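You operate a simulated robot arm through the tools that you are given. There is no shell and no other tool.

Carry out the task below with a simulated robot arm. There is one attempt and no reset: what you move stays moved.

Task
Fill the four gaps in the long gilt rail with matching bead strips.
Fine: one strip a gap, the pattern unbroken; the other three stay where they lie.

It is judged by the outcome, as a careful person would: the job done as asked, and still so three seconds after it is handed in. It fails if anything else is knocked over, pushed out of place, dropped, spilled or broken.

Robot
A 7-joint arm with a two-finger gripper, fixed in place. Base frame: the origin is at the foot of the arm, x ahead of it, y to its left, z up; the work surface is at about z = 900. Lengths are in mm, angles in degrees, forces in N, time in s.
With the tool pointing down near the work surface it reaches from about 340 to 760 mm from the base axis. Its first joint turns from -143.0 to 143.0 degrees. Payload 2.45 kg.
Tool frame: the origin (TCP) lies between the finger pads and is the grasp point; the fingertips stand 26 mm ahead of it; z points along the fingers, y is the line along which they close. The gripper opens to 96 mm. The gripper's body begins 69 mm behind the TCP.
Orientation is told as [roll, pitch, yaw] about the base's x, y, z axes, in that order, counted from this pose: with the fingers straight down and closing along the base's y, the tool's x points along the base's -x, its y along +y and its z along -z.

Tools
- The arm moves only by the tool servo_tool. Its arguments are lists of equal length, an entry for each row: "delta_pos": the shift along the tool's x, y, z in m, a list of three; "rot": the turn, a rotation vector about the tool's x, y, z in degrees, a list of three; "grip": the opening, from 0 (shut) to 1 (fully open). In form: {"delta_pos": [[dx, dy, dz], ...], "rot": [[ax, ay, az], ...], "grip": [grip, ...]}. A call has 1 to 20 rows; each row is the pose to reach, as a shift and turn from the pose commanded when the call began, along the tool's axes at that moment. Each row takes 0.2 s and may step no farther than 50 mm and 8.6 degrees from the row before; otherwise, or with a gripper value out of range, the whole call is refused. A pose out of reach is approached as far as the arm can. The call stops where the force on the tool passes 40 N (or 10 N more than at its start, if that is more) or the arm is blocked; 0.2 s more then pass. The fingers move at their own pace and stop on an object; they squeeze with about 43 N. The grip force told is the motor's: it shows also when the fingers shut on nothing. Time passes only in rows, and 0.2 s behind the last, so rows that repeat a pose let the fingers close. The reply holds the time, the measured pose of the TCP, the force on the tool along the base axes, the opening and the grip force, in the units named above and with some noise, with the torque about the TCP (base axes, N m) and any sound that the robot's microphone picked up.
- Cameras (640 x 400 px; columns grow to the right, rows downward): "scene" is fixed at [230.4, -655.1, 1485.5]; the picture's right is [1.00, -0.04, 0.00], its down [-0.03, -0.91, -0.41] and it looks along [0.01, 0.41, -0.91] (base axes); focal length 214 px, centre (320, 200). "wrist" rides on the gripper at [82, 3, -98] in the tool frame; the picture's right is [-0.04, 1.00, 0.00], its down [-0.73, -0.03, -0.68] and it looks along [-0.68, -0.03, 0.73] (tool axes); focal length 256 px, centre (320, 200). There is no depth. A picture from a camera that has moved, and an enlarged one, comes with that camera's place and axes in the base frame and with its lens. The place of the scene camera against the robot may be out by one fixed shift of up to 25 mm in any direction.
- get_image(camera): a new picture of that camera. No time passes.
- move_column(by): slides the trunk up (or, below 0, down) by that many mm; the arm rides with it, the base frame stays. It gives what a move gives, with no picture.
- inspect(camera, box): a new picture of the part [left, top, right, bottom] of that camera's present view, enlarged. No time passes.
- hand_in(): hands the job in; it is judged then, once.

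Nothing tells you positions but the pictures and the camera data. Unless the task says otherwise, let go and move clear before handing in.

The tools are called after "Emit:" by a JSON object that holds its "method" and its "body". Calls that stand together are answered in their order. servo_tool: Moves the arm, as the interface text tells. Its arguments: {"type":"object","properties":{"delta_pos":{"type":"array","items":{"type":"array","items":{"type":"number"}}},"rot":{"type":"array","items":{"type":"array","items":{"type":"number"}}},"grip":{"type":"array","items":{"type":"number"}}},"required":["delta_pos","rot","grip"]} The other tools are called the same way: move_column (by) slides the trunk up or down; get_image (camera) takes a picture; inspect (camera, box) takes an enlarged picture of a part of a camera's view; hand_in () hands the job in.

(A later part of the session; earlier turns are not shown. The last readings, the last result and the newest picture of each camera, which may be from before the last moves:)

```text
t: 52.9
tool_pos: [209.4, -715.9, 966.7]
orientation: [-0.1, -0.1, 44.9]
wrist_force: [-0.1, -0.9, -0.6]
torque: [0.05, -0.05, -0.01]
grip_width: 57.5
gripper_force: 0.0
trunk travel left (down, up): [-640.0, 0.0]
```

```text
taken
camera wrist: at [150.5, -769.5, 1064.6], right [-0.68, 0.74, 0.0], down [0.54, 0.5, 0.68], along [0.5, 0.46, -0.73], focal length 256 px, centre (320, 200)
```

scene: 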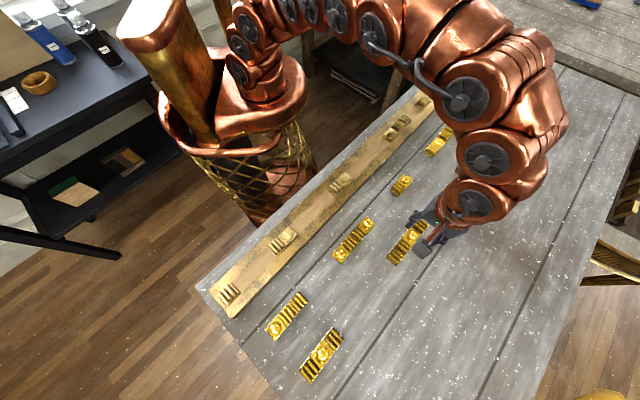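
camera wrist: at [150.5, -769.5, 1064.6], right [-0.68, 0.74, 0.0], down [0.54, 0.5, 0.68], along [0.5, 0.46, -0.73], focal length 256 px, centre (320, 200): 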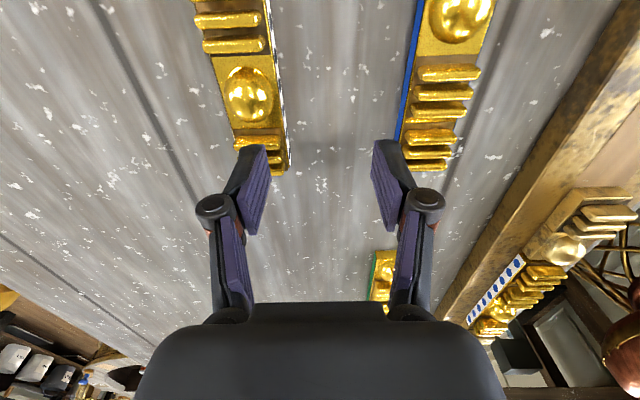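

Emit:
{"method": "inspect", "body": {"camera": "wrist", "box": [180, 0, 320, 190]}}

```text
2.11 times, centred on (250, 95) of wrist
camera zoom: at [150.5, -769.5, 1064.6], right [-0.68, 0.74, 0.0], down [0.54, 0.5, 0.68], along [0.5, 0.46, -0.73], focal length 539 px, centre (467, 421)
```

zoom: 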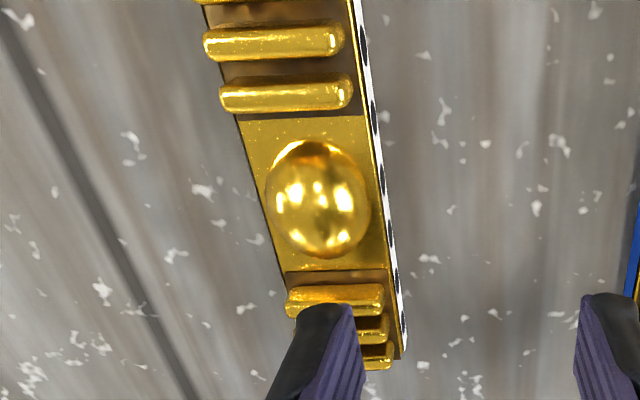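

Emit:
{"method": "servo_tool", "body": {"delta_pos": [[-0.0152, -0.015, 0], [-0.0152, -0.03, 0.0], [-0.0152, -0.0409, 0.0], [-0.0152, -0.0409, 0.015], [-0.0152, -0.0409, 0.015]], "rot": [[0, 0, 0], [0, 0, 0], [0, 0, 0], [0, 0, 0], [0, 0, 0]], "grip": [0.6, 0.6, 0.6, 0.6, 0.6]}}

Emit:
{"method": "get_image", "body": {"camera": "wrist"}}

```text
t: 54.1
tool_pos: [235.7, -717.6, 966.1]
orientation: [-0.2, 0.2, 44.9]
wrist_force: [-0.4, -0.3, -0.4]
torque: [0.02, 0.03, 0.01]
grip_width: 57.8
gripper_force: 0.2
out of reach, approached as far as the arm can: row 2, 3, 4, 5
trunk travel left (down, up): [-640.0, 0.0]
```

```text
taken
camera wrist: at [175.8, -771.4, 1064.1], right [-0.68, 0.74, 0.0], down [0.54, 0.5, 0.68], along [0.5, 0.46, -0.74], focal length 256 px, centre (320, 200)
```

wrist: 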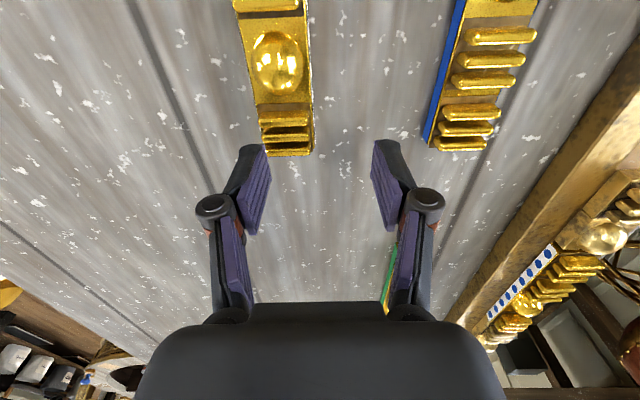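

Reach ends about 10 mm short here with a vertical tool. A 5° outward tilt should give enough; I'll use it only to grip the strip's inner end and bring it in closer, then regrip it upright.

Emit:
{"method": "servo_tool", "body": {"delta_pos": [[0, 0, 0], [0.002, -0.01, 0.005], [0.004, -0.0211, 0.01], [0.004, -0.0211, 0.02], [0.004, -0.0211, 0.02]], "rot": [[4.5, 2.2, 0], [4.5, 2.2, 0], [4.5, 2.2, 0], [4.5, 2.2, 0], [4.5, 2.2, 0]], "grip": [0.6, 0.6, 0.6, 0.6, 0.6]}}

Emit:
{"method": "get_image", "body": {"camera": "wrist"}}

```text
t: 55.3
tool_pos: [247.4, -734.5, 945.5]
orientation: [-4.8, 2.3, 44.8]
wrist_force: [-0.2, -0.2, 0.3]
torque: [0.04, -0.01, 0.01]
grip_width: 57.5
gripper_force: 0.1
trunk travel left (down, up): [-640.0, 0.0]
```

```text
taken
camera wrist: at [184.4, -780.8, 1046.2], right [-0.68, 0.73, -0.08], down [0.52, 0.56, 0.65], along [0.52, 0.39, -0.76], focal length 256 px, centre (320, 200)
```

wrist: 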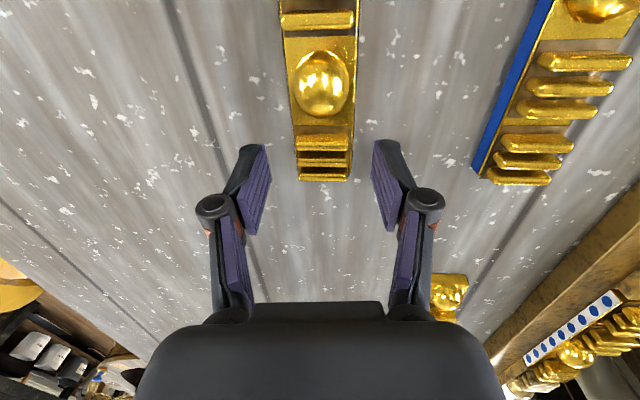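

Emit:
{"method": "servo_tool", "body": {"delta_pos": [[-0.0003, 0.001, 0.008], [-0.0006, 0.002, 0.0155], [-0.0006, 0.002, 0.0155], [-0.0006, 0.002, 0.0155], [-0.0006, 0.002, 0.0155], [-0.0006, 0.002, 0.0155], [-0.0006, 0.002, 0.0155]], "rot": [[0, 0, 0], [0, 0, 0], [0, 0, 0], [0, 0, 0], [0, 0, 0], [0, 0, 0], [0, 0, 0]], "grip": [0.6, 0.6, 0.5, 0.4, 0.3, 0.2, 0.2]}}

Emit:
{"method": "get_image", "body": {"camera": "wrist"}}

```text
t: 56.9
tool_pos: [246.9, -734.5, 930.1]
orientation: [-4.8, 2.5, 44.9]
wrist_force: [0.6, -1.6, 3.5]
torque: [-0.06, 0.17, 0.02]
grip_width: 33.2
gripper_force: 43.3
trunk travel left (down, up): [-640.0, 0.0]
```

```text
taken
camera wrist: at [184.0, -780.1, 1031.0], right [-0.68, 0.73, -0.09], down [0.52, 0.56, 0.65], along [0.52, 0.39, -0.76], focal length 256 px, centre (320, 200)
```

wrist: 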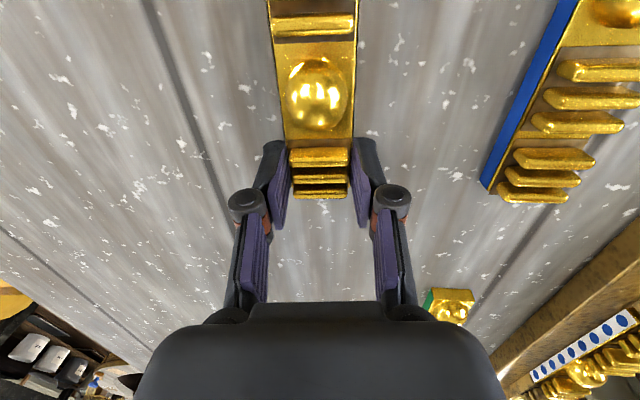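

Gripped. Now I'll lift it a few mm, bring it 45 mm inward, set it down and release.

Emit:
{"method": "servo_tool", "body": {"delta_pos": [[0.0002, -0.0005, -0.006], [-0.0098, 0.0196, -0.008], [-0.0199, 0.0398, -0.0099], [-0.0199, 0.0398, -0.0099], [-0.02, 0.0402, -0.0055], [-0.02, 0.0402, -0.0045], [-0.02, 0.0402, -0.0045]], "rot": [[0, 0, 0], [0, 0, 0], [0, 0, 0], [0, 0, 0], [0, 0, 0], [0, 0, 0], [0, 0, 0]], "grip": [0.2, 0.2, 0.2, 0.2, 0.2, 0.2, 0.2]}}

Emit:
{"method": "get_image", "body": {"camera": "wrist"}}

```text
t: 58.5
tool_pos: [232.2, -691.1, 930.2]
orientation: [-4.8, 2.3, 44.8]
wrist_force: [-0.1, 0.8, 0.6]
torque: [0.01, 0.07, -0.02]
grip_width: 33.0
gripper_force: 43.1
trunk travel left (down, up): [-640.0, 0.0]
```

```text
taken
camera wrist: at [170.0, -737.0, 1031.0], right [-0.68, 0.73, -0.08], down [0.52, 0.56, 0.65], along [0.52, 0.39, -0.76], focal length 256 px, centre (320, 200)
```

wrist: 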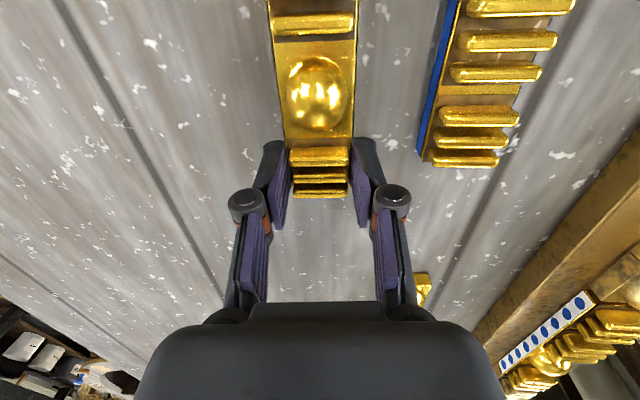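

Emit:
{"method": "servo_tool", "body": {"delta_pos": [[0, 0, 0], [0, 0, 0], [0.0, 0, 0], [0.001, -0.002, -0.025], [0.0016, -0.0031, -0.04], [0.0216, -0.0031, -0.04], [0.0416, -0.0031, -0.04], [0.0416, -0.0031, -0.04]], "rot": [[0, 0, 0], [0, 0, 0], [0, 0, 0], [0, 0, 0], [-4.5, -2.2, 0], [-4.5, -2.2, 0], [-4.5, -2.2, 0], [-4.5, -2.2, 0]], "grip": [0.4, 0.5, 0.5, 0.5, 0.5, 0.5, 0.5, 0.5]}}

Emit:
{"method": "get_image", "body": {"camera": "wrist"}}

```text
t: 60.3
tool_pos: [202.8, -719.7, 972.0]
orientation: [-0.3, 0.1, 44.9]
wrist_force: [0.6, -0.5, -0.5]
torque: [-0.01, 0.02, -0.01]
grip_width: 47.9
gripper_force: 0.0
trunk travel left (down, up): [-640.0, 0.0]
```

```text
taken
camera wrist: at [143.9, -774.2, 1070.4], right [-0.68, 0.74, -0.01], down [0.54, 0.5, 0.68], along [0.5, 0.46, -0.74], focal length 256 px, centre (320, 200)
```

wrist: 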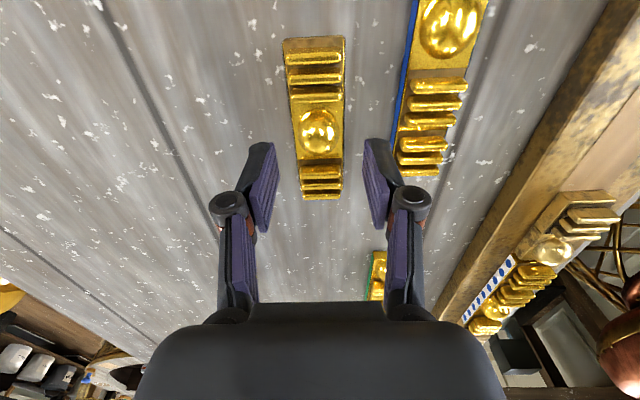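

Whole strip is visible now, just inside reach. I'll measure its near end.

Emit:
{"method": "inspect", "body": {"camera": "wrist", "box": [260, 20, 380, 110]}}

Emit:
{"method": "inspect", "body": {"camera": "wrist", "box": [260, 110, 380, 210]}}

```text
4.44 times, centred on (320, 65) of wrist
camera zoom: at [143.9, -774.2, 1070.4], right [-0.68, 0.74, -0.01], down [0.54, 0.5, 0.68], along [0.5, 0.46, -0.74], focal length 1138 px, centre (320, 800)
```

zoom: 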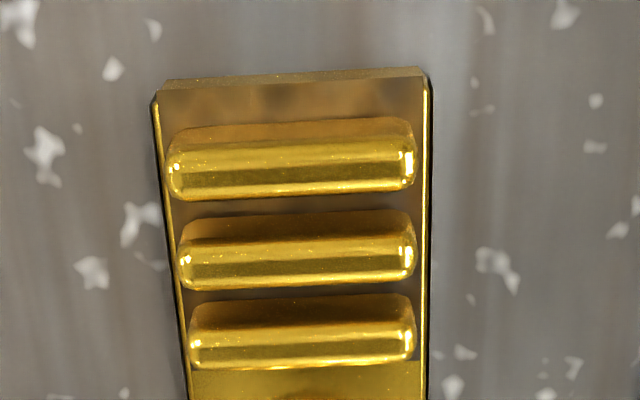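

```text
4.00 times, centred on (320, 160) of wrist
camera zoom: at [143.9, -774.2, 1070.4], right [-0.68, 0.74, -0.01], down [0.54, 0.5, 0.68], along [0.5, 0.46, -0.74], focal length 1024 px, centre (320, 360)
```

zoom: 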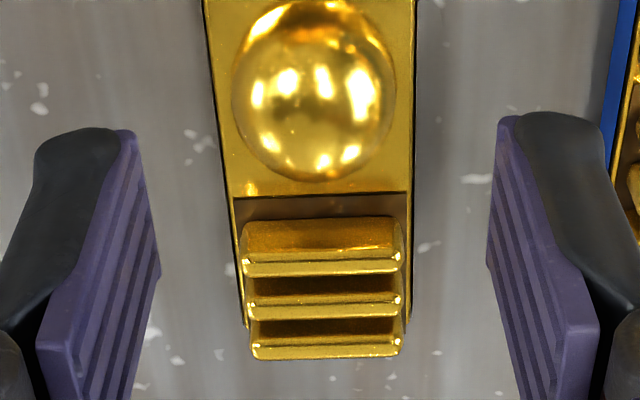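

Emit:
{"method": "servo_tool", "body": {"delta_pos": [[-0.0045, -0.0015, 0.02], [-0.0045, -0.0015, 0.035], [-0.0045, -0.0015, 0.0445], [-0.0045, -0.0015, 0.0445], [-0.0045, -0.0015, 0.0445], [-0.0045, -0.0015, 0.0445], [-0.0045, -0.0015, 0.0445], [-0.0045, -0.0015, 0.0445]], "rot": [[0, 0, 0], [0, 0, 0], [0, 0, 0], [0, 0, 0], [0, 0, 0], [0, 0, 0], [0, 0, 0], [0, 0, 0]], "grip": [0.5, 0.5, 0.5, 0.5, 0.4, 0.3, 0.2, 0.2]}}

Emit:
{"method": "servo_tool", "body": {"delta_pos": [[0, 0, -0.01], [0, 0.02, -0.03], [0, 0.05, -0.05], [0, 0.08, -0.073], [0, 0.08, -0.073]], "rot": [[0, 0, 0], [0, 0, 0], [0, 0, 0], [0, 0, 0], [0, 0, 0]], "grip": [0.2, 0.2, 0.2, 0.2, 0.2]}}

Emit:
{"method": "get_image", "body": {"camera": "wrist"}}

```text
t: 62.1
tool_pos: [209.0, -717.4, 927.5]
orientation: [-0.3, 0.1, 44.9]
wrist_force: [-0.5, 0.6, 0.4]
torque: [0.07, -0.01, -0.02]
grip_width: 33.1
gripper_force: 42.7
trunk travel left (down, up): [-640.0, 0.0]
```

```text
t: 63.3
tool_pos: [150.7, -659.9, 1000.9]
orientation: [-0.3, 0.1, 44.9]
wrist_force: [-0.1, -0.8, -0.6]
torque: [0.0, -0.01, -0.02]
grip_width: 33.2
gripper_force: 43.5
trunk travel left (down, up): [-640.0, 0.0]
```

```text
taken
camera wrist: at [90.7, -714.4, 1098.6], right [-0.68, 0.74, 0.0], down [0.54, 0.5, 0.68], along [0.5, 0.46, -0.74], focal length 256 px, centre (320, 200)
```

wrist: 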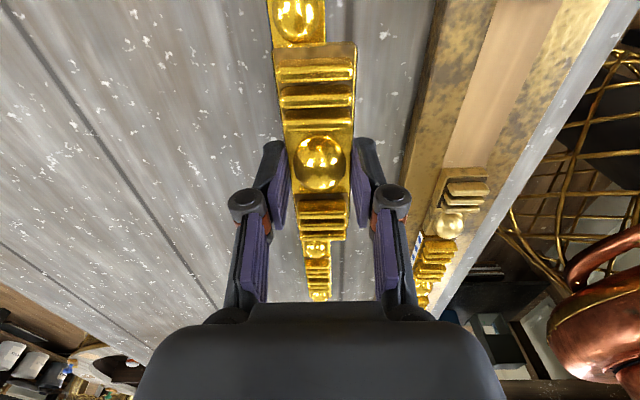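

Emit:
{"method": "inspect", "body": {"camera": "wrist", "box": [260, 20, 380, 110]}}

Emit:
{"method": "inspect", "body": {"camera": "wrist", "box": [260, 150, 380, 250]}}

```text
4.44 times, centred on (320, 65) of wrist
camera zoom: at [90.7, -714.4, 1098.6], right [-0.68, 0.74, 0.0], down [0.54, 0.5, 0.68], along [0.5, 0.46, -0.74], focal length 1138 px, centre (320, 800)
```

zoom: 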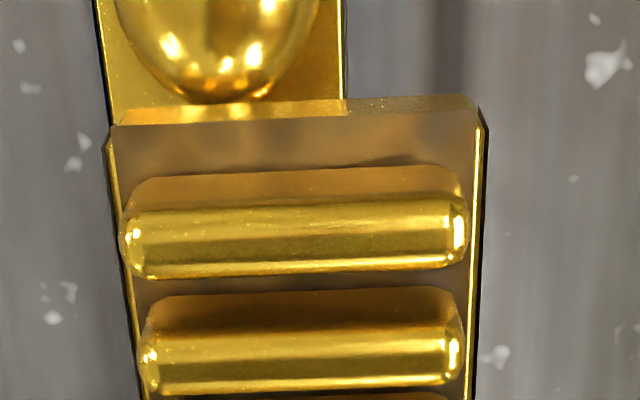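

```text
4.00 times, centred on (320, 200) of wrist
camera zoom: at [90.7, -714.4, 1098.6], right [-0.68, 0.74, 0.0], down [0.54, 0.5, 0.68], along [0.5, 0.46, -0.74], focal length 1024 px, centre (320, 200)
```

zoom: 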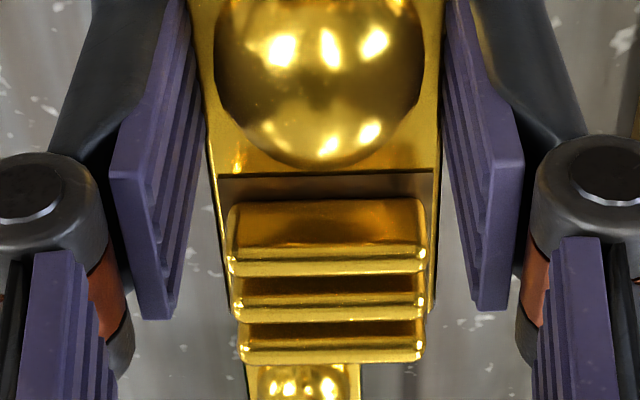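

Emit:
{"method": "servo_tool", "body": {"delta_pos": [[0.002, 0.04, 0], [0.004, 0.08, 0], [0.0054, 0.1175, 0], [0.0054, 0.1175, 0.01], [0.0054, 0.1175, 0.01]], "rot": [[0, 0, 0], [0, 0, 0], [0, 0, 0], [0, 0, 0], [0, 0, 0]], "grip": [0.2, 0.2, 0.2, 0.2, 0.2]}}

Emit:
{"method": "inspect", "body": {"camera": "scene", "box": [220, 265, 250, 295]}}

Emit:
{"method": "inspect", "body": {"camera": "scene", "box": [255, 230, 285, 260]}}

Emit:
{"method": "inspect", "body": {"camera": "wrist", "box": [200, 0, 440, 300]}}

Emit:
{"method": "inspect", "body": {"camera": "scene", "box": [205, 215, 305, 315]}}

```text
t: 64.5
tool_pos: [64.3, -581.5, 988.4]
orientation: [-0.3, 0.1, 44.9]
wrist_force: [0.0, -0.1, -1.5]
torque: [0.03, -0.04, 0.0]
grip_width: 33.1
gripper_force: 43.2
trunk travel left (down, up): [-640.0, 0.0]
```

```text
13.33 times, centred on (235, 280) of scene
camera zoom: at [230.4, -655.1, 1485.5], right [1.0, -0.04, 0.0], down [-0.03, -0.91, -0.41], along [0.01, 0.41, -0.91], focal length 2860 px, centre (1453, -867)
```

zoom: 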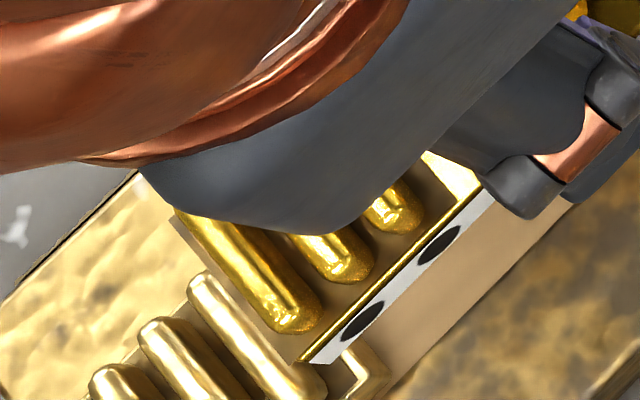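

```text
13.33 times, centred on (270, 245) of scene
camera zoom: at [230.4, -655.1, 1485.5], right [1.0, -0.04, 0.0], down [-0.03, -0.91, -0.41], along [0.01, 0.41, -0.91], focal length 2860 px, centre (987, -400)
```

zoom: 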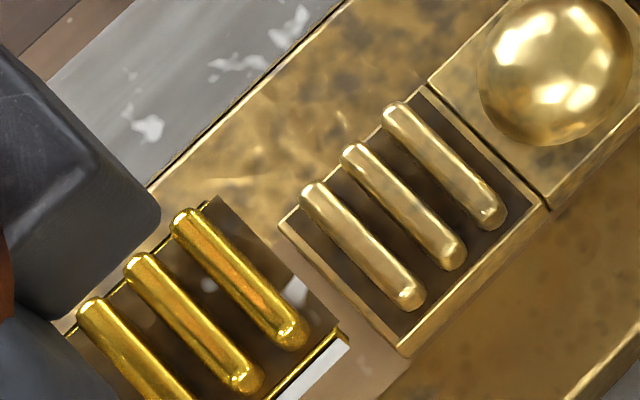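

```text
1.33 times, centred on (320, 150) of wrist
camera zoom: at [5.0, -635.3, 1088.4], right [-0.68, 0.74, 0.0], down [0.54, 0.5, 0.68], along [0.5, 0.46, -0.74], focal length 341 px, centre (320, 267)
```

zoom: 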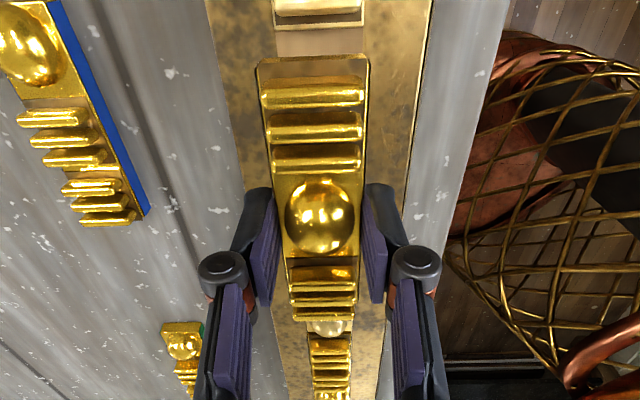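

```text
4.00 times, centred on (255, 265) of scene
camera zoom: at [230.4, -655.1, 1485.5], right [1.0, -0.04, 0.0], down [-0.03, -0.91, -0.41], along [0.01, 0.41, -0.91], focal length 858 px, centre (580, -60)
```

zoom: 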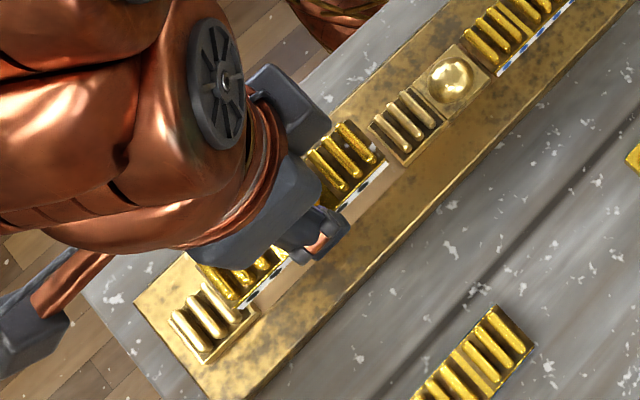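

Emit:
{"method": "inspect", "body": {"camera": "wrist", "box": [260, 0, 380, 90]}}

Emit:
{"method": "inspect", "body": {"camera": "wrist", "box": [260, 190, 380, 280]}}

```text
4.44 times, centred on (320, 45) of wrist
camera zoom: at [5.0, -635.3, 1088.4], right [-0.68, 0.74, 0.0], down [0.54, 0.5, 0.68], along [0.5, 0.46, -0.74], focal length 1138 px, centre (320, 889)
```

zoom: 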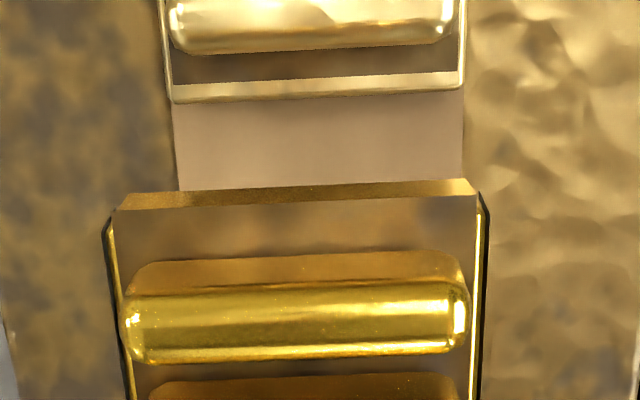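

```text
4.44 times, centred on (320, 235) of wrist
camera zoom: at [5.0, -635.3, 1088.4], right [-0.68, 0.74, 0.0], down [0.54, 0.5, 0.68], along [0.5, 0.46, -0.74], focal length 1138 px, centre (320, 44)
```

zoom: 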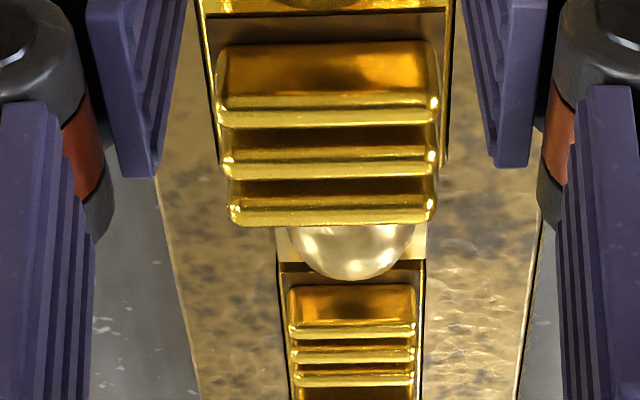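

Emit:
{"method": "servo_tool", "body": {"delta_pos": [[-0.0008, 0.0013, 0], [-0.0008, 0.0013, 0.01], [-0.0008, 0.0013, 0.018], [-0.0008, 0.0013, 0.018]], "rot": [[0, 0, 0], [0, 0, 0], [0, 0, 0], [0, 0, 0]], "grip": [0.2, 0.2, 0.2, 0.2]}}

Emit:
{"method": "inspect", "body": {"camera": "scene", "box": [220, 265, 250, 295]}}

Emit:
{"method": "inspect", "body": {"camera": "scene", "box": [255, 230, 285, 260]}}

Emit:
{"method": "inspect", "body": {"camera": "wrist", "box": [260, 0, 380, 90]}}

```text
t: 65.5
tool_pos: [64.1, -580.8, 972.5]
orientation: [-0.3, 0.1, 44.9]
wrist_force: [-0.8, -0.7, -0.8]
torque: [-0.02, 0.04, 0.02]
grip_width: 32.9
gripper_force: 43.2
trunk travel left (down, up): [-640.0, 0.0]
```

```text
13.33 times, centred on (235, 280) of scene
camera zoom: at [230.4, -655.1, 1485.5], right [1.0, -0.04, 0.0], down [-0.03, -0.91, -0.41], along [0.01, 0.41, -0.91], focal length 2860 px, centre (1453, -867)
```

zoom: 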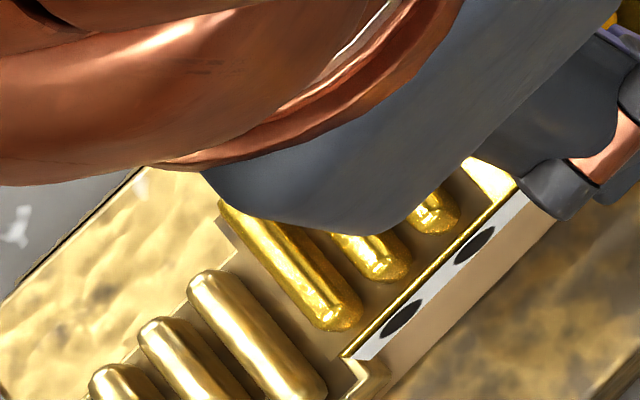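

```text
13.33 times, centred on (270, 245) of scene
camera zoom: at [230.4, -655.1, 1485.5], right [1.0, -0.04, 0.0], down [-0.03, -0.91, -0.41], along [0.01, 0.41, -0.91], focal length 2860 px, centre (987, -400)
```

zoom: 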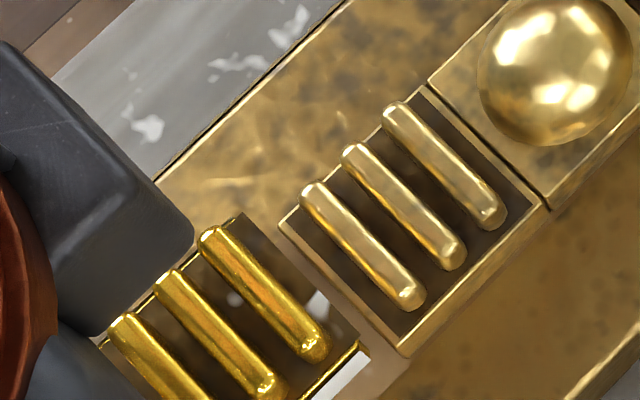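

```text
4.44 times, centred on (320, 45) of wrist
camera zoom: at [5.0, -634.3, 1070.0], right [-0.68, 0.74, 0.0], down [0.54, 0.5, 0.68], along [0.5, 0.46, -0.74], focal length 1138 px, centre (320, 889)
```

zoom: 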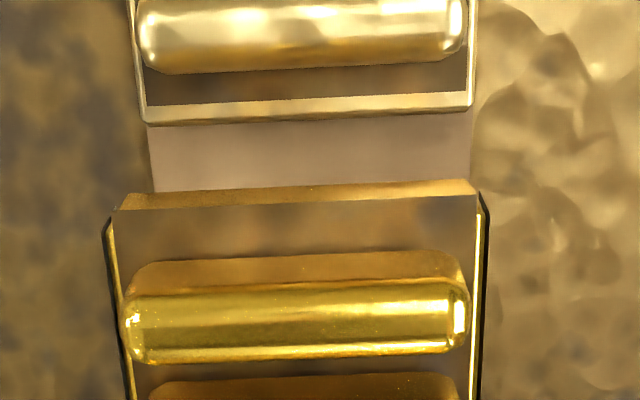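

Emit:
{"method": "servo_tool", "body": {"delta_pos": [[0, 0.0006, 0.006], [0, 0.0006, 0.012], [0, 0.0006, 0.017], [0, 0.0006, 0.021], [0, 0.0006, 0.021]], "rot": [[0, 0, 0], [0, 0, 0], [0, 0, 0], [0, 0, 0], [0, 0, 0]], "grip": [0.2, 0.2, 0.2, 0.2, 0.2]}}

Emit:
{"method": "inspect", "body": {"camera": "scene", "box": [255, 230, 285, 260]}}

Emit:
{"method": "inspect", "body": {"camera": "wrist", "box": [260, 0, 380, 90]}}

```text
t: 66.7
tool_pos: [64.5, -578.9, 949.8]
orientation: [-0.2, 0.1, 44.9]
wrist_force: [-0.1, -0.3, -0.5]
torque: [-0.01, -0.01, 0.0]
grip_width: 33.1
gripper_force: 43.1
trunk travel left (down, up): [-640.0, 0.0]
```

```text
13.33 times, centred on (270, 245) of scene
camera zoom: at [230.4, -655.1, 1485.5], right [1.0, -0.04, 0.0], down [-0.03, -0.91, -0.41], along [0.01, 0.41, -0.91], focal length 2860 px, centre (987, -400)
```

zoom: 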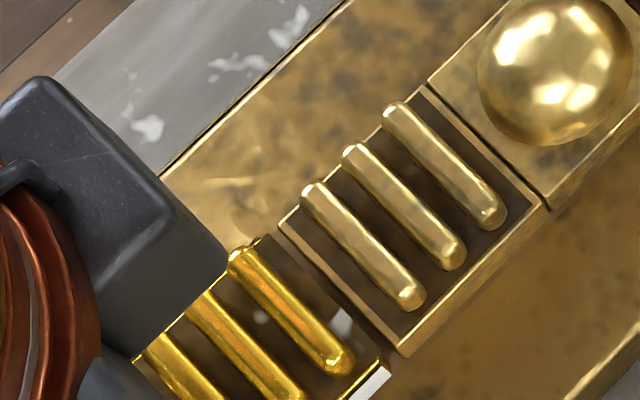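

```text
4.44 times, centred on (320, 45) of wrist
camera zoom: at [4.7, -633.6, 1048.9], right [-0.68, 0.74, 0.0], down [0.54, 0.5, 0.68], along [0.5, 0.46, -0.74], focal length 1138 px, centre (320, 889)
```

zoom: 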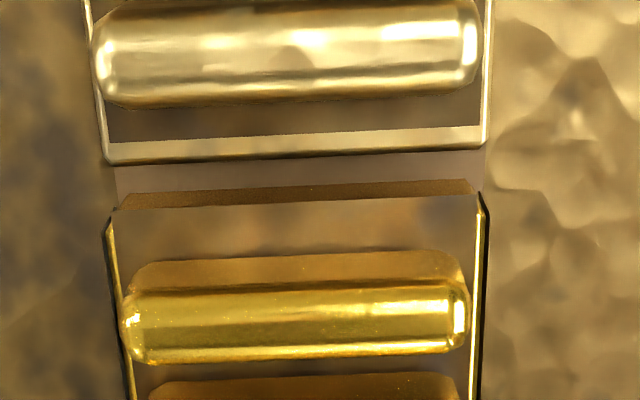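

Emit:
{"method": "servo_tool", "body": {"delta_pos": [[0, 0, 0.0015], [0, 0, 0.003], [0, 0, 0.004]], "rot": [[0, 0, 0], [0, 0, 0], [0, 0, 0]], "grip": [0.2, 0.2, 0.2]}}

```text
t: 67.5
tool_pos: [64.5, -580.0, 946.0]
orientation: [-0.3, 0.2, 44.9]
wrist_force: [-0.2, -0.7, 6.1]
torque: [0.3, -0.26, -0.06]
grip_width: 33.1
gripper_force: 42.9
trunk travel left (down, up): [-640.0, 0.0]
```

Light contact at the far end first, at rail height; the strip is pitched by only a degree or so. Releasing.

Emit:
{"method": "servo_tool", "body": {"delta_pos": [[0, 0, 0.0008], [0, 0, 0.0], [0, 0, 0], [0, 0, 0], [0, 0, -0.02], [0, 0, -0.05], [0.01, 0, -0.06], [0.01, 0, -0.06]], "rot": [[0, 0, 0], [0, 0, 0], [0, 0, 0], [0, 0, 0], [0, 0, 0], [0, 0, 0], [0, 0, 0], [0, 0, 0]], "grip": [0.2, 0.35, 0.5, 0.5, 0.5, 0.5, 0.5, 0.5]}}

Emit:
{"method": "get_image", "body": {"camera": "wrist"}}

Emit:
{"method": "inspect", "body": {"camera": "wrist", "box": [250, 0, 390, 240]}}

```text
t: 69.3
tool_pos: [57.3, -586.2, 1006.6]
orientation: [-0.3, 0.2, 44.9]
wrist_force: [-0.1, -1.8, -0.2]
torque: [-0.01, 0.0, 0.01]
grip_width: 48.1
gripper_force: 0.0
trunk travel left (down, up): [-640.0, 0.0]
```

```text
taken
camera wrist: at [-2.3, -639.9, 1104.7], right [-0.68, 0.74, 0.0], down [0.54, 0.5, 0.68], along [0.5, 0.46, -0.74], focal length 256 px, centre (320, 200)
```

wrist: 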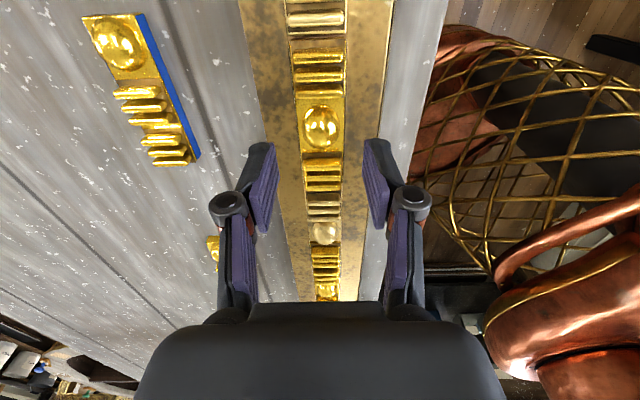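

```text
1.67 times, centred on (320, 120) of wrist
camera zoom: at [-2.3, -639.9, 1104.7], right [-0.68, 0.74, 0.0], down [0.54, 0.5, 0.68], along [0.5, 0.46, -0.74], focal length 427 px, centre (320, 333)
```

zoom: 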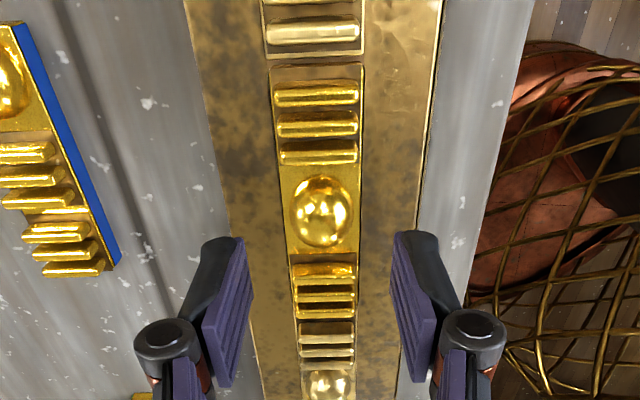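

Gap 1 is filled. Now I'll measure gaps 3 and 4 with the wrist camera, moving up the rail.

Emit:
{"method": "servo_tool", "body": {"delta_pos": [[-0.04, 0, 0], [-0.08, 0, 0], [-0.12, 0, 0], [-0.16, 0, 0], [-0.2, 0, 0], [-0.24, 0, 0], [-0.28, 0, 0], [-0.32, 0, 0], [-0.36, 0, 0], [-0.4, 0, 0], [-0.44, 0, 0], [-0.44, 0, 0]], "rot": [[0, 0, 0], [0, 0, 0], [0, 0, 0], [0, 0, 0], [0, 0, 0], [0, 0, 0], [0, 0, 0], [0, 0, 0], [0, 0, 0], [0, 0, 0], [0, 0, 0], [0, 0, 0]], "grip": [0.5, 0.5, 0.5, 0.5, 0.5, 0.5, 0.5, 0.5, 0.5, 0.5, 0.5, 0.5]}}

Emit:
{"method": "get_image", "body": {"camera": "wrist"}}

Emit:
{"method": "inspect", "body": {"camera": "wrist", "box": [260, 0, 380, 90]}}

Emit:
{"method": "inspect", "body": {"camera": "wrist", "box": [260, 150, 380, 240]}}

```text
t: 71.9
tool_pos: [369.3, -275.3, 1006.0]
orientation: [-0.2, 0.1, 44.9]
wrist_force: [-0.7, 0.6, 0.2]
torque: [-0.02, 0.02, -0.02]
grip_width: 48.2
gripper_force: 0.1
trunk travel left (down, up): [-640.0, 0.0]
```

```text
taken
camera wrist: at [309.2, -328.9, 1103.8], right [-0.68, 0.74, -0.01], down [0.54, 0.5, 0.68], along [0.5, 0.46, -0.74], focal length 256 px, centre (320, 200)
```

wrist: 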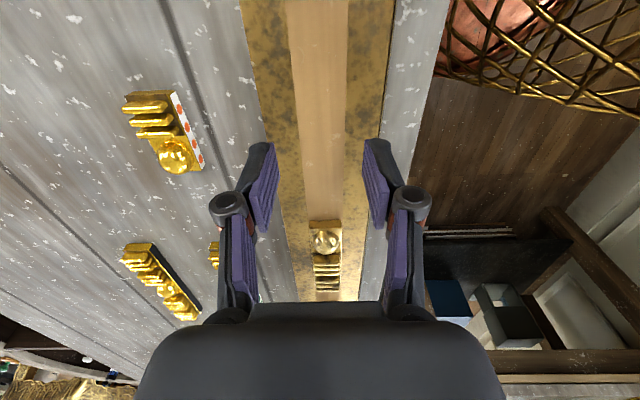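

```text
4.44 times, centred on (320, 45) of wrist
camera zoom: at [309.2, -328.9, 1103.8], right [-0.68, 0.74, -0.01], down [0.54, 0.5, 0.68], along [0.5, 0.46, -0.74], focal length 1138 px, centre (320, 889)
```

zoom: 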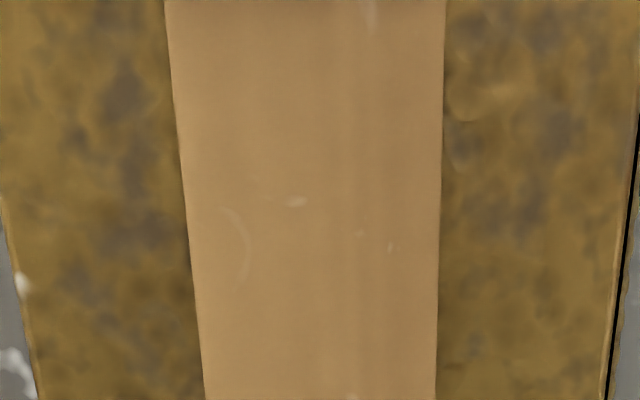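

```text
4.44 times, centred on (320, 195) of wrist
camera zoom: at [309.2, -328.9, 1103.8], right [-0.68, 0.74, -0.01], down [0.54, 0.5, 0.68], along [0.5, 0.46, -0.74], focal length 1138 px, centre (320, 222)
```

zoom: 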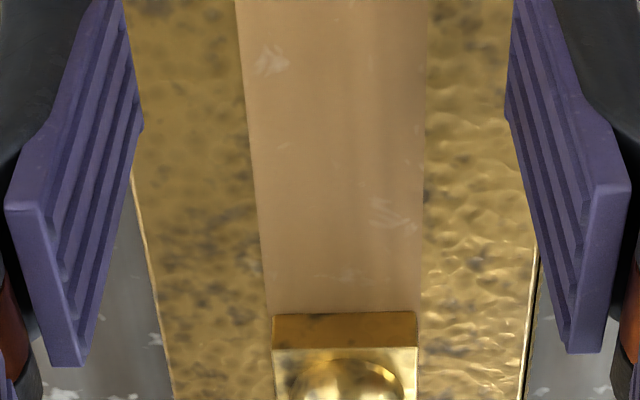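

Emit:
{"method": "servo_tool", "body": {"delta_pos": [[0.035, 0, 0], [0.035, 0, 0]], "rot": [[0, 0, 0], [0, 0, 0]], "grip": [0.5, 0.5]}}

Emit:
{"method": "inspect", "body": {"camera": "wrist", "box": [260, 0, 380, 90]}}

Emit:
{"method": "inspect", "body": {"camera": "wrist", "box": [260, 180, 380, 270]}}

Emit:
{"method": "inspect", "body": {"camera": "wrist", "box": [100, 80, 220, 200]}}

```text
t: 72.5
tool_pos: [344.1, -301.1, 1004.9]
orientation: [-0.3, 0.2, 45.1]
wrist_force: [0.5, 1.1, 0.1]
torque: [-0.01, -0.01, 0.0]
grip_width: 47.8
gripper_force: 0.1
trunk travel left (down, up): [-640.0, 0.0]
```

```text
4.44 times, centred on (320, 45) of wrist
camera zoom: at [284.0, -354.9, 1103.9], right [-0.68, 0.74, 0.0], down [0.54, 0.5, 0.68], along [0.5, 0.46, -0.74], focal length 1138 px, centre (320, 889)
```

zoom: 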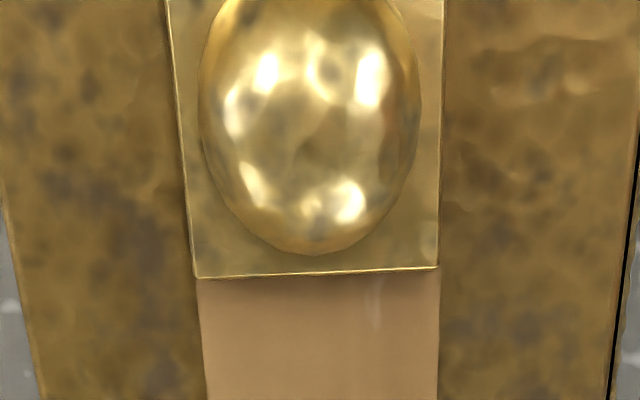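

```text
4.44 times, centred on (320, 225) of wrist
camera zoom: at [284.0, -354.9, 1103.9], right [-0.68, 0.74, 0.0], down [0.54, 0.5, 0.68], along [0.5, 0.46, -0.74], focal length 1138 px, centre (320, 89)
```

zoom: 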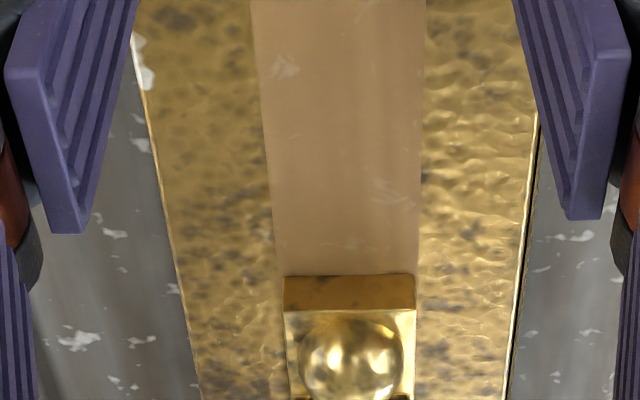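

```text
3.33 times, centred on (160, 140) of wrist
camera zoom: at [284.0, -354.9, 1103.9], right [-0.68, 0.74, 0.0], down [0.54, 0.5, 0.68], along [0.5, 0.46, -0.74], focal length 853 px, centre (853, 400)
```

zoom: 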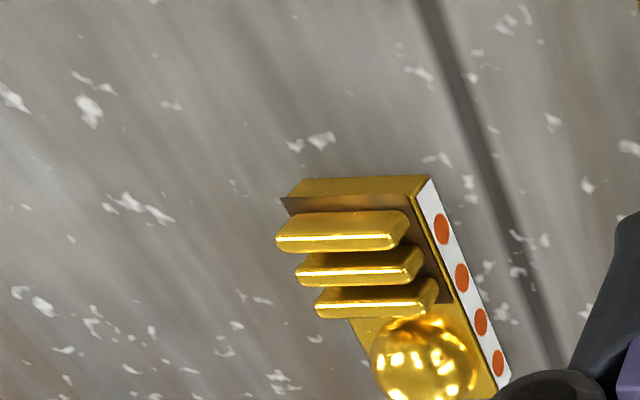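

Emit:
{"method": "servo_tool", "body": {"delta_pos": [[-0.04, 0, 0], [-0.08, 0, 0], [-0.12, 0, 0], [-0.16, 0, 0], [-0.2, 0, 0], [-0.24, 0, 0], [-0.28, 0, 0], [-0.325, 0, 0], [-0.325, 0, 0]], "rot": [[0, 0, 0], [0, 0, 0], [0, 0, 0], [0, 0, 0], [0, 0, 0], [0, 0, 0], [0, 0, 0], [0, 0, 0], [0, 0, 0]], "grip": [0.5, 0.5, 0.5, 0.5, 0.5, 0.5, 0.5, 0.5, 0.5]}}

Emit:
{"method": "get_image", "body": {"camera": "wrist"}}

Emit:
{"method": "inspect", "body": {"camera": "wrist", "box": [260, 0, 380, 90]}}

Emit:
{"method": "inspect", "body": {"camera": "wrist", "box": [260, 80, 380, 170]}}

```text
t: 74.5
tool_pos: [573.1, -69.2, 1004.0]
orientation: [-0.3, 0.1, 44.9]
wrist_force: [0.3, 0.1, 0.7]
torque: [-0.05, 0.02, 0.02]
grip_width: 47.8
gripper_force: 0.0
trunk travel left (down, up): [-640.0, 0.0]
```

```text
taken
camera wrist: at [514.1, -124.0, 1102.8], right [-0.68, 0.74, -0.01], down [0.54, 0.5, 0.68], along [0.5, 0.46, -0.74], focal length 256 px, centre (320, 200)
```

wrist: 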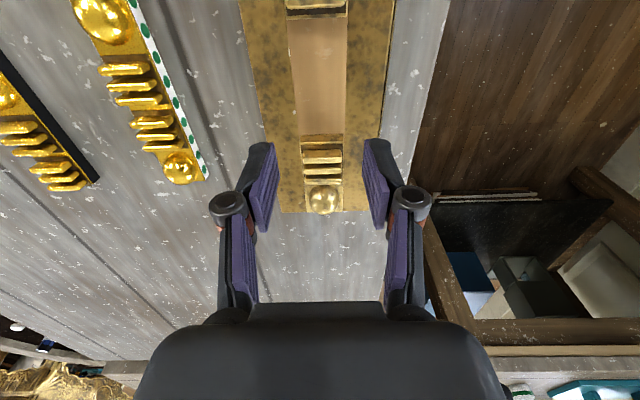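

```text
4.44 times, centred on (320, 45) of wrist
camera zoom: at [514.1, -124.0, 1102.8], right [-0.68, 0.74, -0.01], down [0.54, 0.5, 0.68], along [0.5, 0.46, -0.74], focal length 1138 px, centre (320, 889)
```

zoom: 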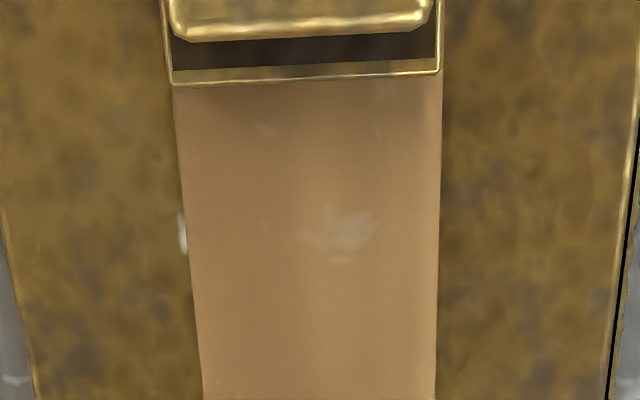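

```text
4.44 times, centred on (320, 125) of wrist
camera zoom: at [514.1, -124.0, 1102.8], right [-0.68, 0.74, -0.01], down [0.54, 0.5, 0.68], along [0.5, 0.46, -0.74], focal length 1138 px, centre (320, 533)
```

zoom: 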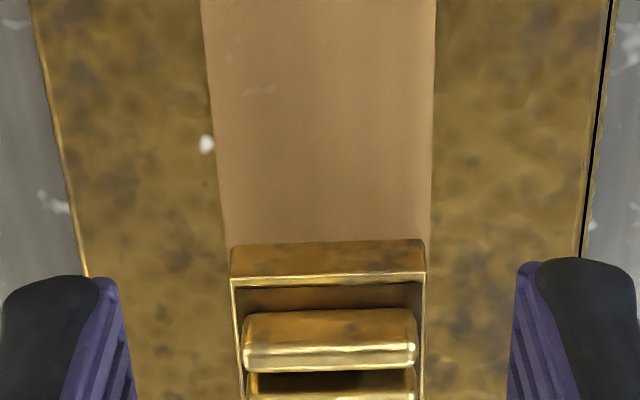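

Gap 4: 77.8 mm, centre 20.4 mm behind the current TCP. The short strip reads R‑o and must go in as o‑R, so I'll pick it up with the tool turned half round (yaw -135°) and set it down at yaw 45°.

Emit:
{"method": "servo_tool", "body": {"delta_pos": [[0.019, -0.012, -0.01], [0.038, -0.024, -0.01], [0.056, -0.036, -0.01], [0.075, -0.048, -0.01], [0.094, -0.06, -0.01], [0.113, -0.072, -0.01], [0.131, -0.084, -0.01], [0.15, -0.096, -0.01], [0.169, -0.108, -0.01], [0.188, -0.12, -0.01], [0.2066, -0.1315, -0.01]], "rot": [[0, 0, 8.2], [0, 0, 16.4], [0, 0, 24.6], [0, 0, 32.8], [0, 0, 41], [0, 0, 49.2], [0, 0, 57.4], [0, 0, 65.6], [0, 0, 73.8], [0, 0, 82], [0, 0, 90]], "grip": [0.5, 0.5, 0.5, 0.5, 0.5, 0.5, 0.5, 0.5, 0.5, 0.5, 0.5]}}

Emit:
{"method": "servo_tool", "body": {"delta_pos": [[0, 0, 0], [0, 0, 0], [0, 0, 0], [0, 0, 0], [0, 0, 0], [0, 0, 0], [0, 0, 0], [0, 0, 0], [0, 0, 0], [0, 0, 0], [0, 0, 0.02], [0, 0, 0.04], [0, 0, 0.04]], "rot": [[0, 0, 8.2], [0, 0, 16.4], [0, 0, 24.6], [0, 0, 32.8], [0, 0, 41], [0, 0, 49.2], [0, 0, 57.4], [0, 0, 65.6], [0, 0, 73.8], [0, 0, 82], [0, 0, 90], [0, 0, 90], [0, 0, 90]], "grip": [0.5, 0.5, 0.5, 0.5, 0.5, 0.5, 0.5, 0.5, 0.5, 0.5, 0.5, 0.5, 0.5]}}

Emit:
{"method": "get_image", "body": {"camera": "wrist"}}

```text
t: 76.9
tool_pos: [520.3, -309.9, 1015.1]
orientation: [0.0, -0.3, -45.2]
wrist_force: [0.0, -0.5, -0.3]
torque: [-0.02, 0.02, -0.01]
grip_width: 48.1
gripper_force: 0.0
trunk travel left (down, up): [-640.0, 0.0]
```

```text
t: 79.7
tool_pos: [519.9, -309.6, 975.8]
orientation: [0.3, -0.1, -135.1]
wrist_force: [0.2, 0.0, -0.3]
torque: [0.02, 0.02, -0.01]
grip_width: 47.5
gripper_force: 0.0
trunk travel left (down, up): [-640.0, 0.0]
```

```text
taken
camera wrist: at [581.2, -253.3, 1074.1], right [0.68, -0.74, 0.01], down [-0.54, -0.49, 0.68], along [-0.5, -0.46, -0.73], focal length 256 px, centre (320, 200)
```

wrist: 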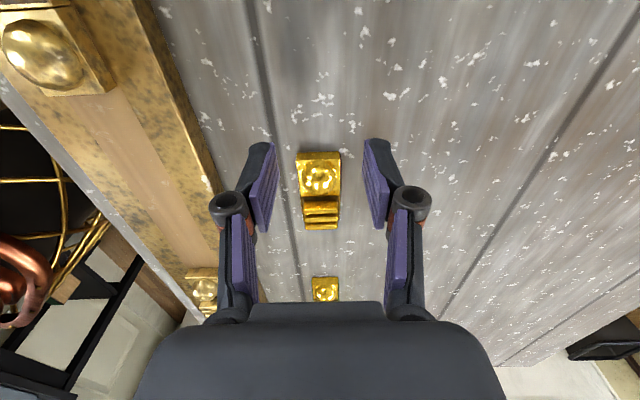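

Emit:
{"method": "inspect", "body": {"camera": "wrist", "box": [260, 140, 380, 240]}}

```text
4.00 times, centred on (320, 190) of wrist
camera zoom: at [581.2, -253.3, 1074.1], right [0.68, -0.74, 0.01], down [-0.54, -0.49, 0.68], along [-0.5, -0.46, -0.73], focal length 1024 px, centre (320, 240)
```

zoom: 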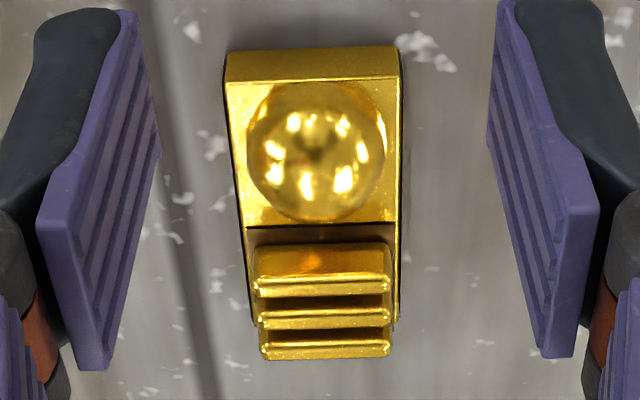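

Emit:
{"method": "servo_tool", "body": {"delta_pos": [[-0.035, -0.003, 0], [-0.0655, -0.003, 0], [-0.0655, -0.003, 0.03], [-0.0655, -0.003, 0.0483], [-0.0655, -0.003, 0.0483], [-0.0655, -0.003, 0.0483], [-0.0655, -0.003, 0.0483], [-0.0655, -0.003, 0.0483], [-0.0655, -0.003, 0.0483]], "rot": [[0, 0, 0], [0, 0, 0], [0, 0, 0], [0, 0, 0], [0, 0, 0], [0, 0, 0], [0, 0, 0], [0, 0, 0], [0, 0, 0]], "grip": [0.5, 0.5, 0.5, 0.5, 0.5, 0.4, 0.3, 0.2, 0.2]}}

Emit:
{"method": "servo_tool", "body": {"delta_pos": [[0, 0, -0.01], [0, 0, -0.05], [0, 0, -0.09], [0, 0, -0.09]], "rot": [[0, 0, 0], [0, 0, 0], [0, 0, 0], [0, 0, 0]], "grip": [0.2, 0.2, 0.2, 0.2]}}

Emit:
{"method": "inspect", "body": {"camera": "wrist", "box": [250, 70, 390, 250]}}

```text
t: 81.7
tool_pos: [472.0, -353.6, 927.5]
orientation: [0.4, -0.1, -135.0]
wrist_force: [-0.7, 0.2, 1.5]
torque: [0.01, 0.04, -0.03]
grip_width: 33.1
gripper_force: 42.3
trunk travel left (down, up): [-640.0, 0.0]
```

```text
t: 82.7
tool_pos: [473.4, -353.1, 1016.3]
orientation: [0.3, -0.3, -135.1]
wrist_force: [-0.2, 0.2, -0.8]
torque: [-0.01, -0.02, 0.01]
grip_width: 32.7
gripper_force: 43.0
trunk travel left (down, up): [-640.0, 0.0]
```

```text
2.22 times, centred on (320, 160) of wrist
camera zoom: at [533.2, -296.8, 1115.0], right [0.68, -0.74, 0.0], down [-0.54, -0.49, 0.68], along [-0.5, -0.46, -0.73], focal length 569 px, centre (320, 289)
```

zoom: 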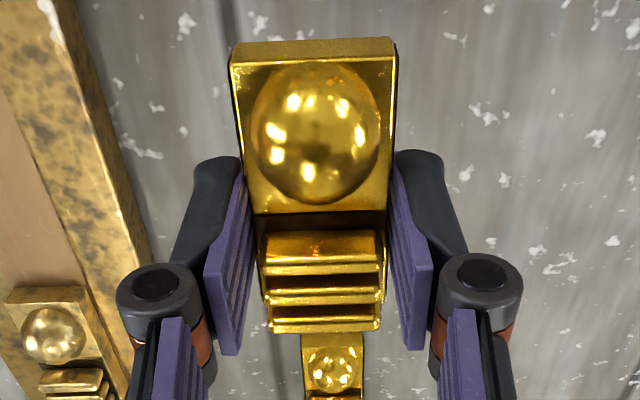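

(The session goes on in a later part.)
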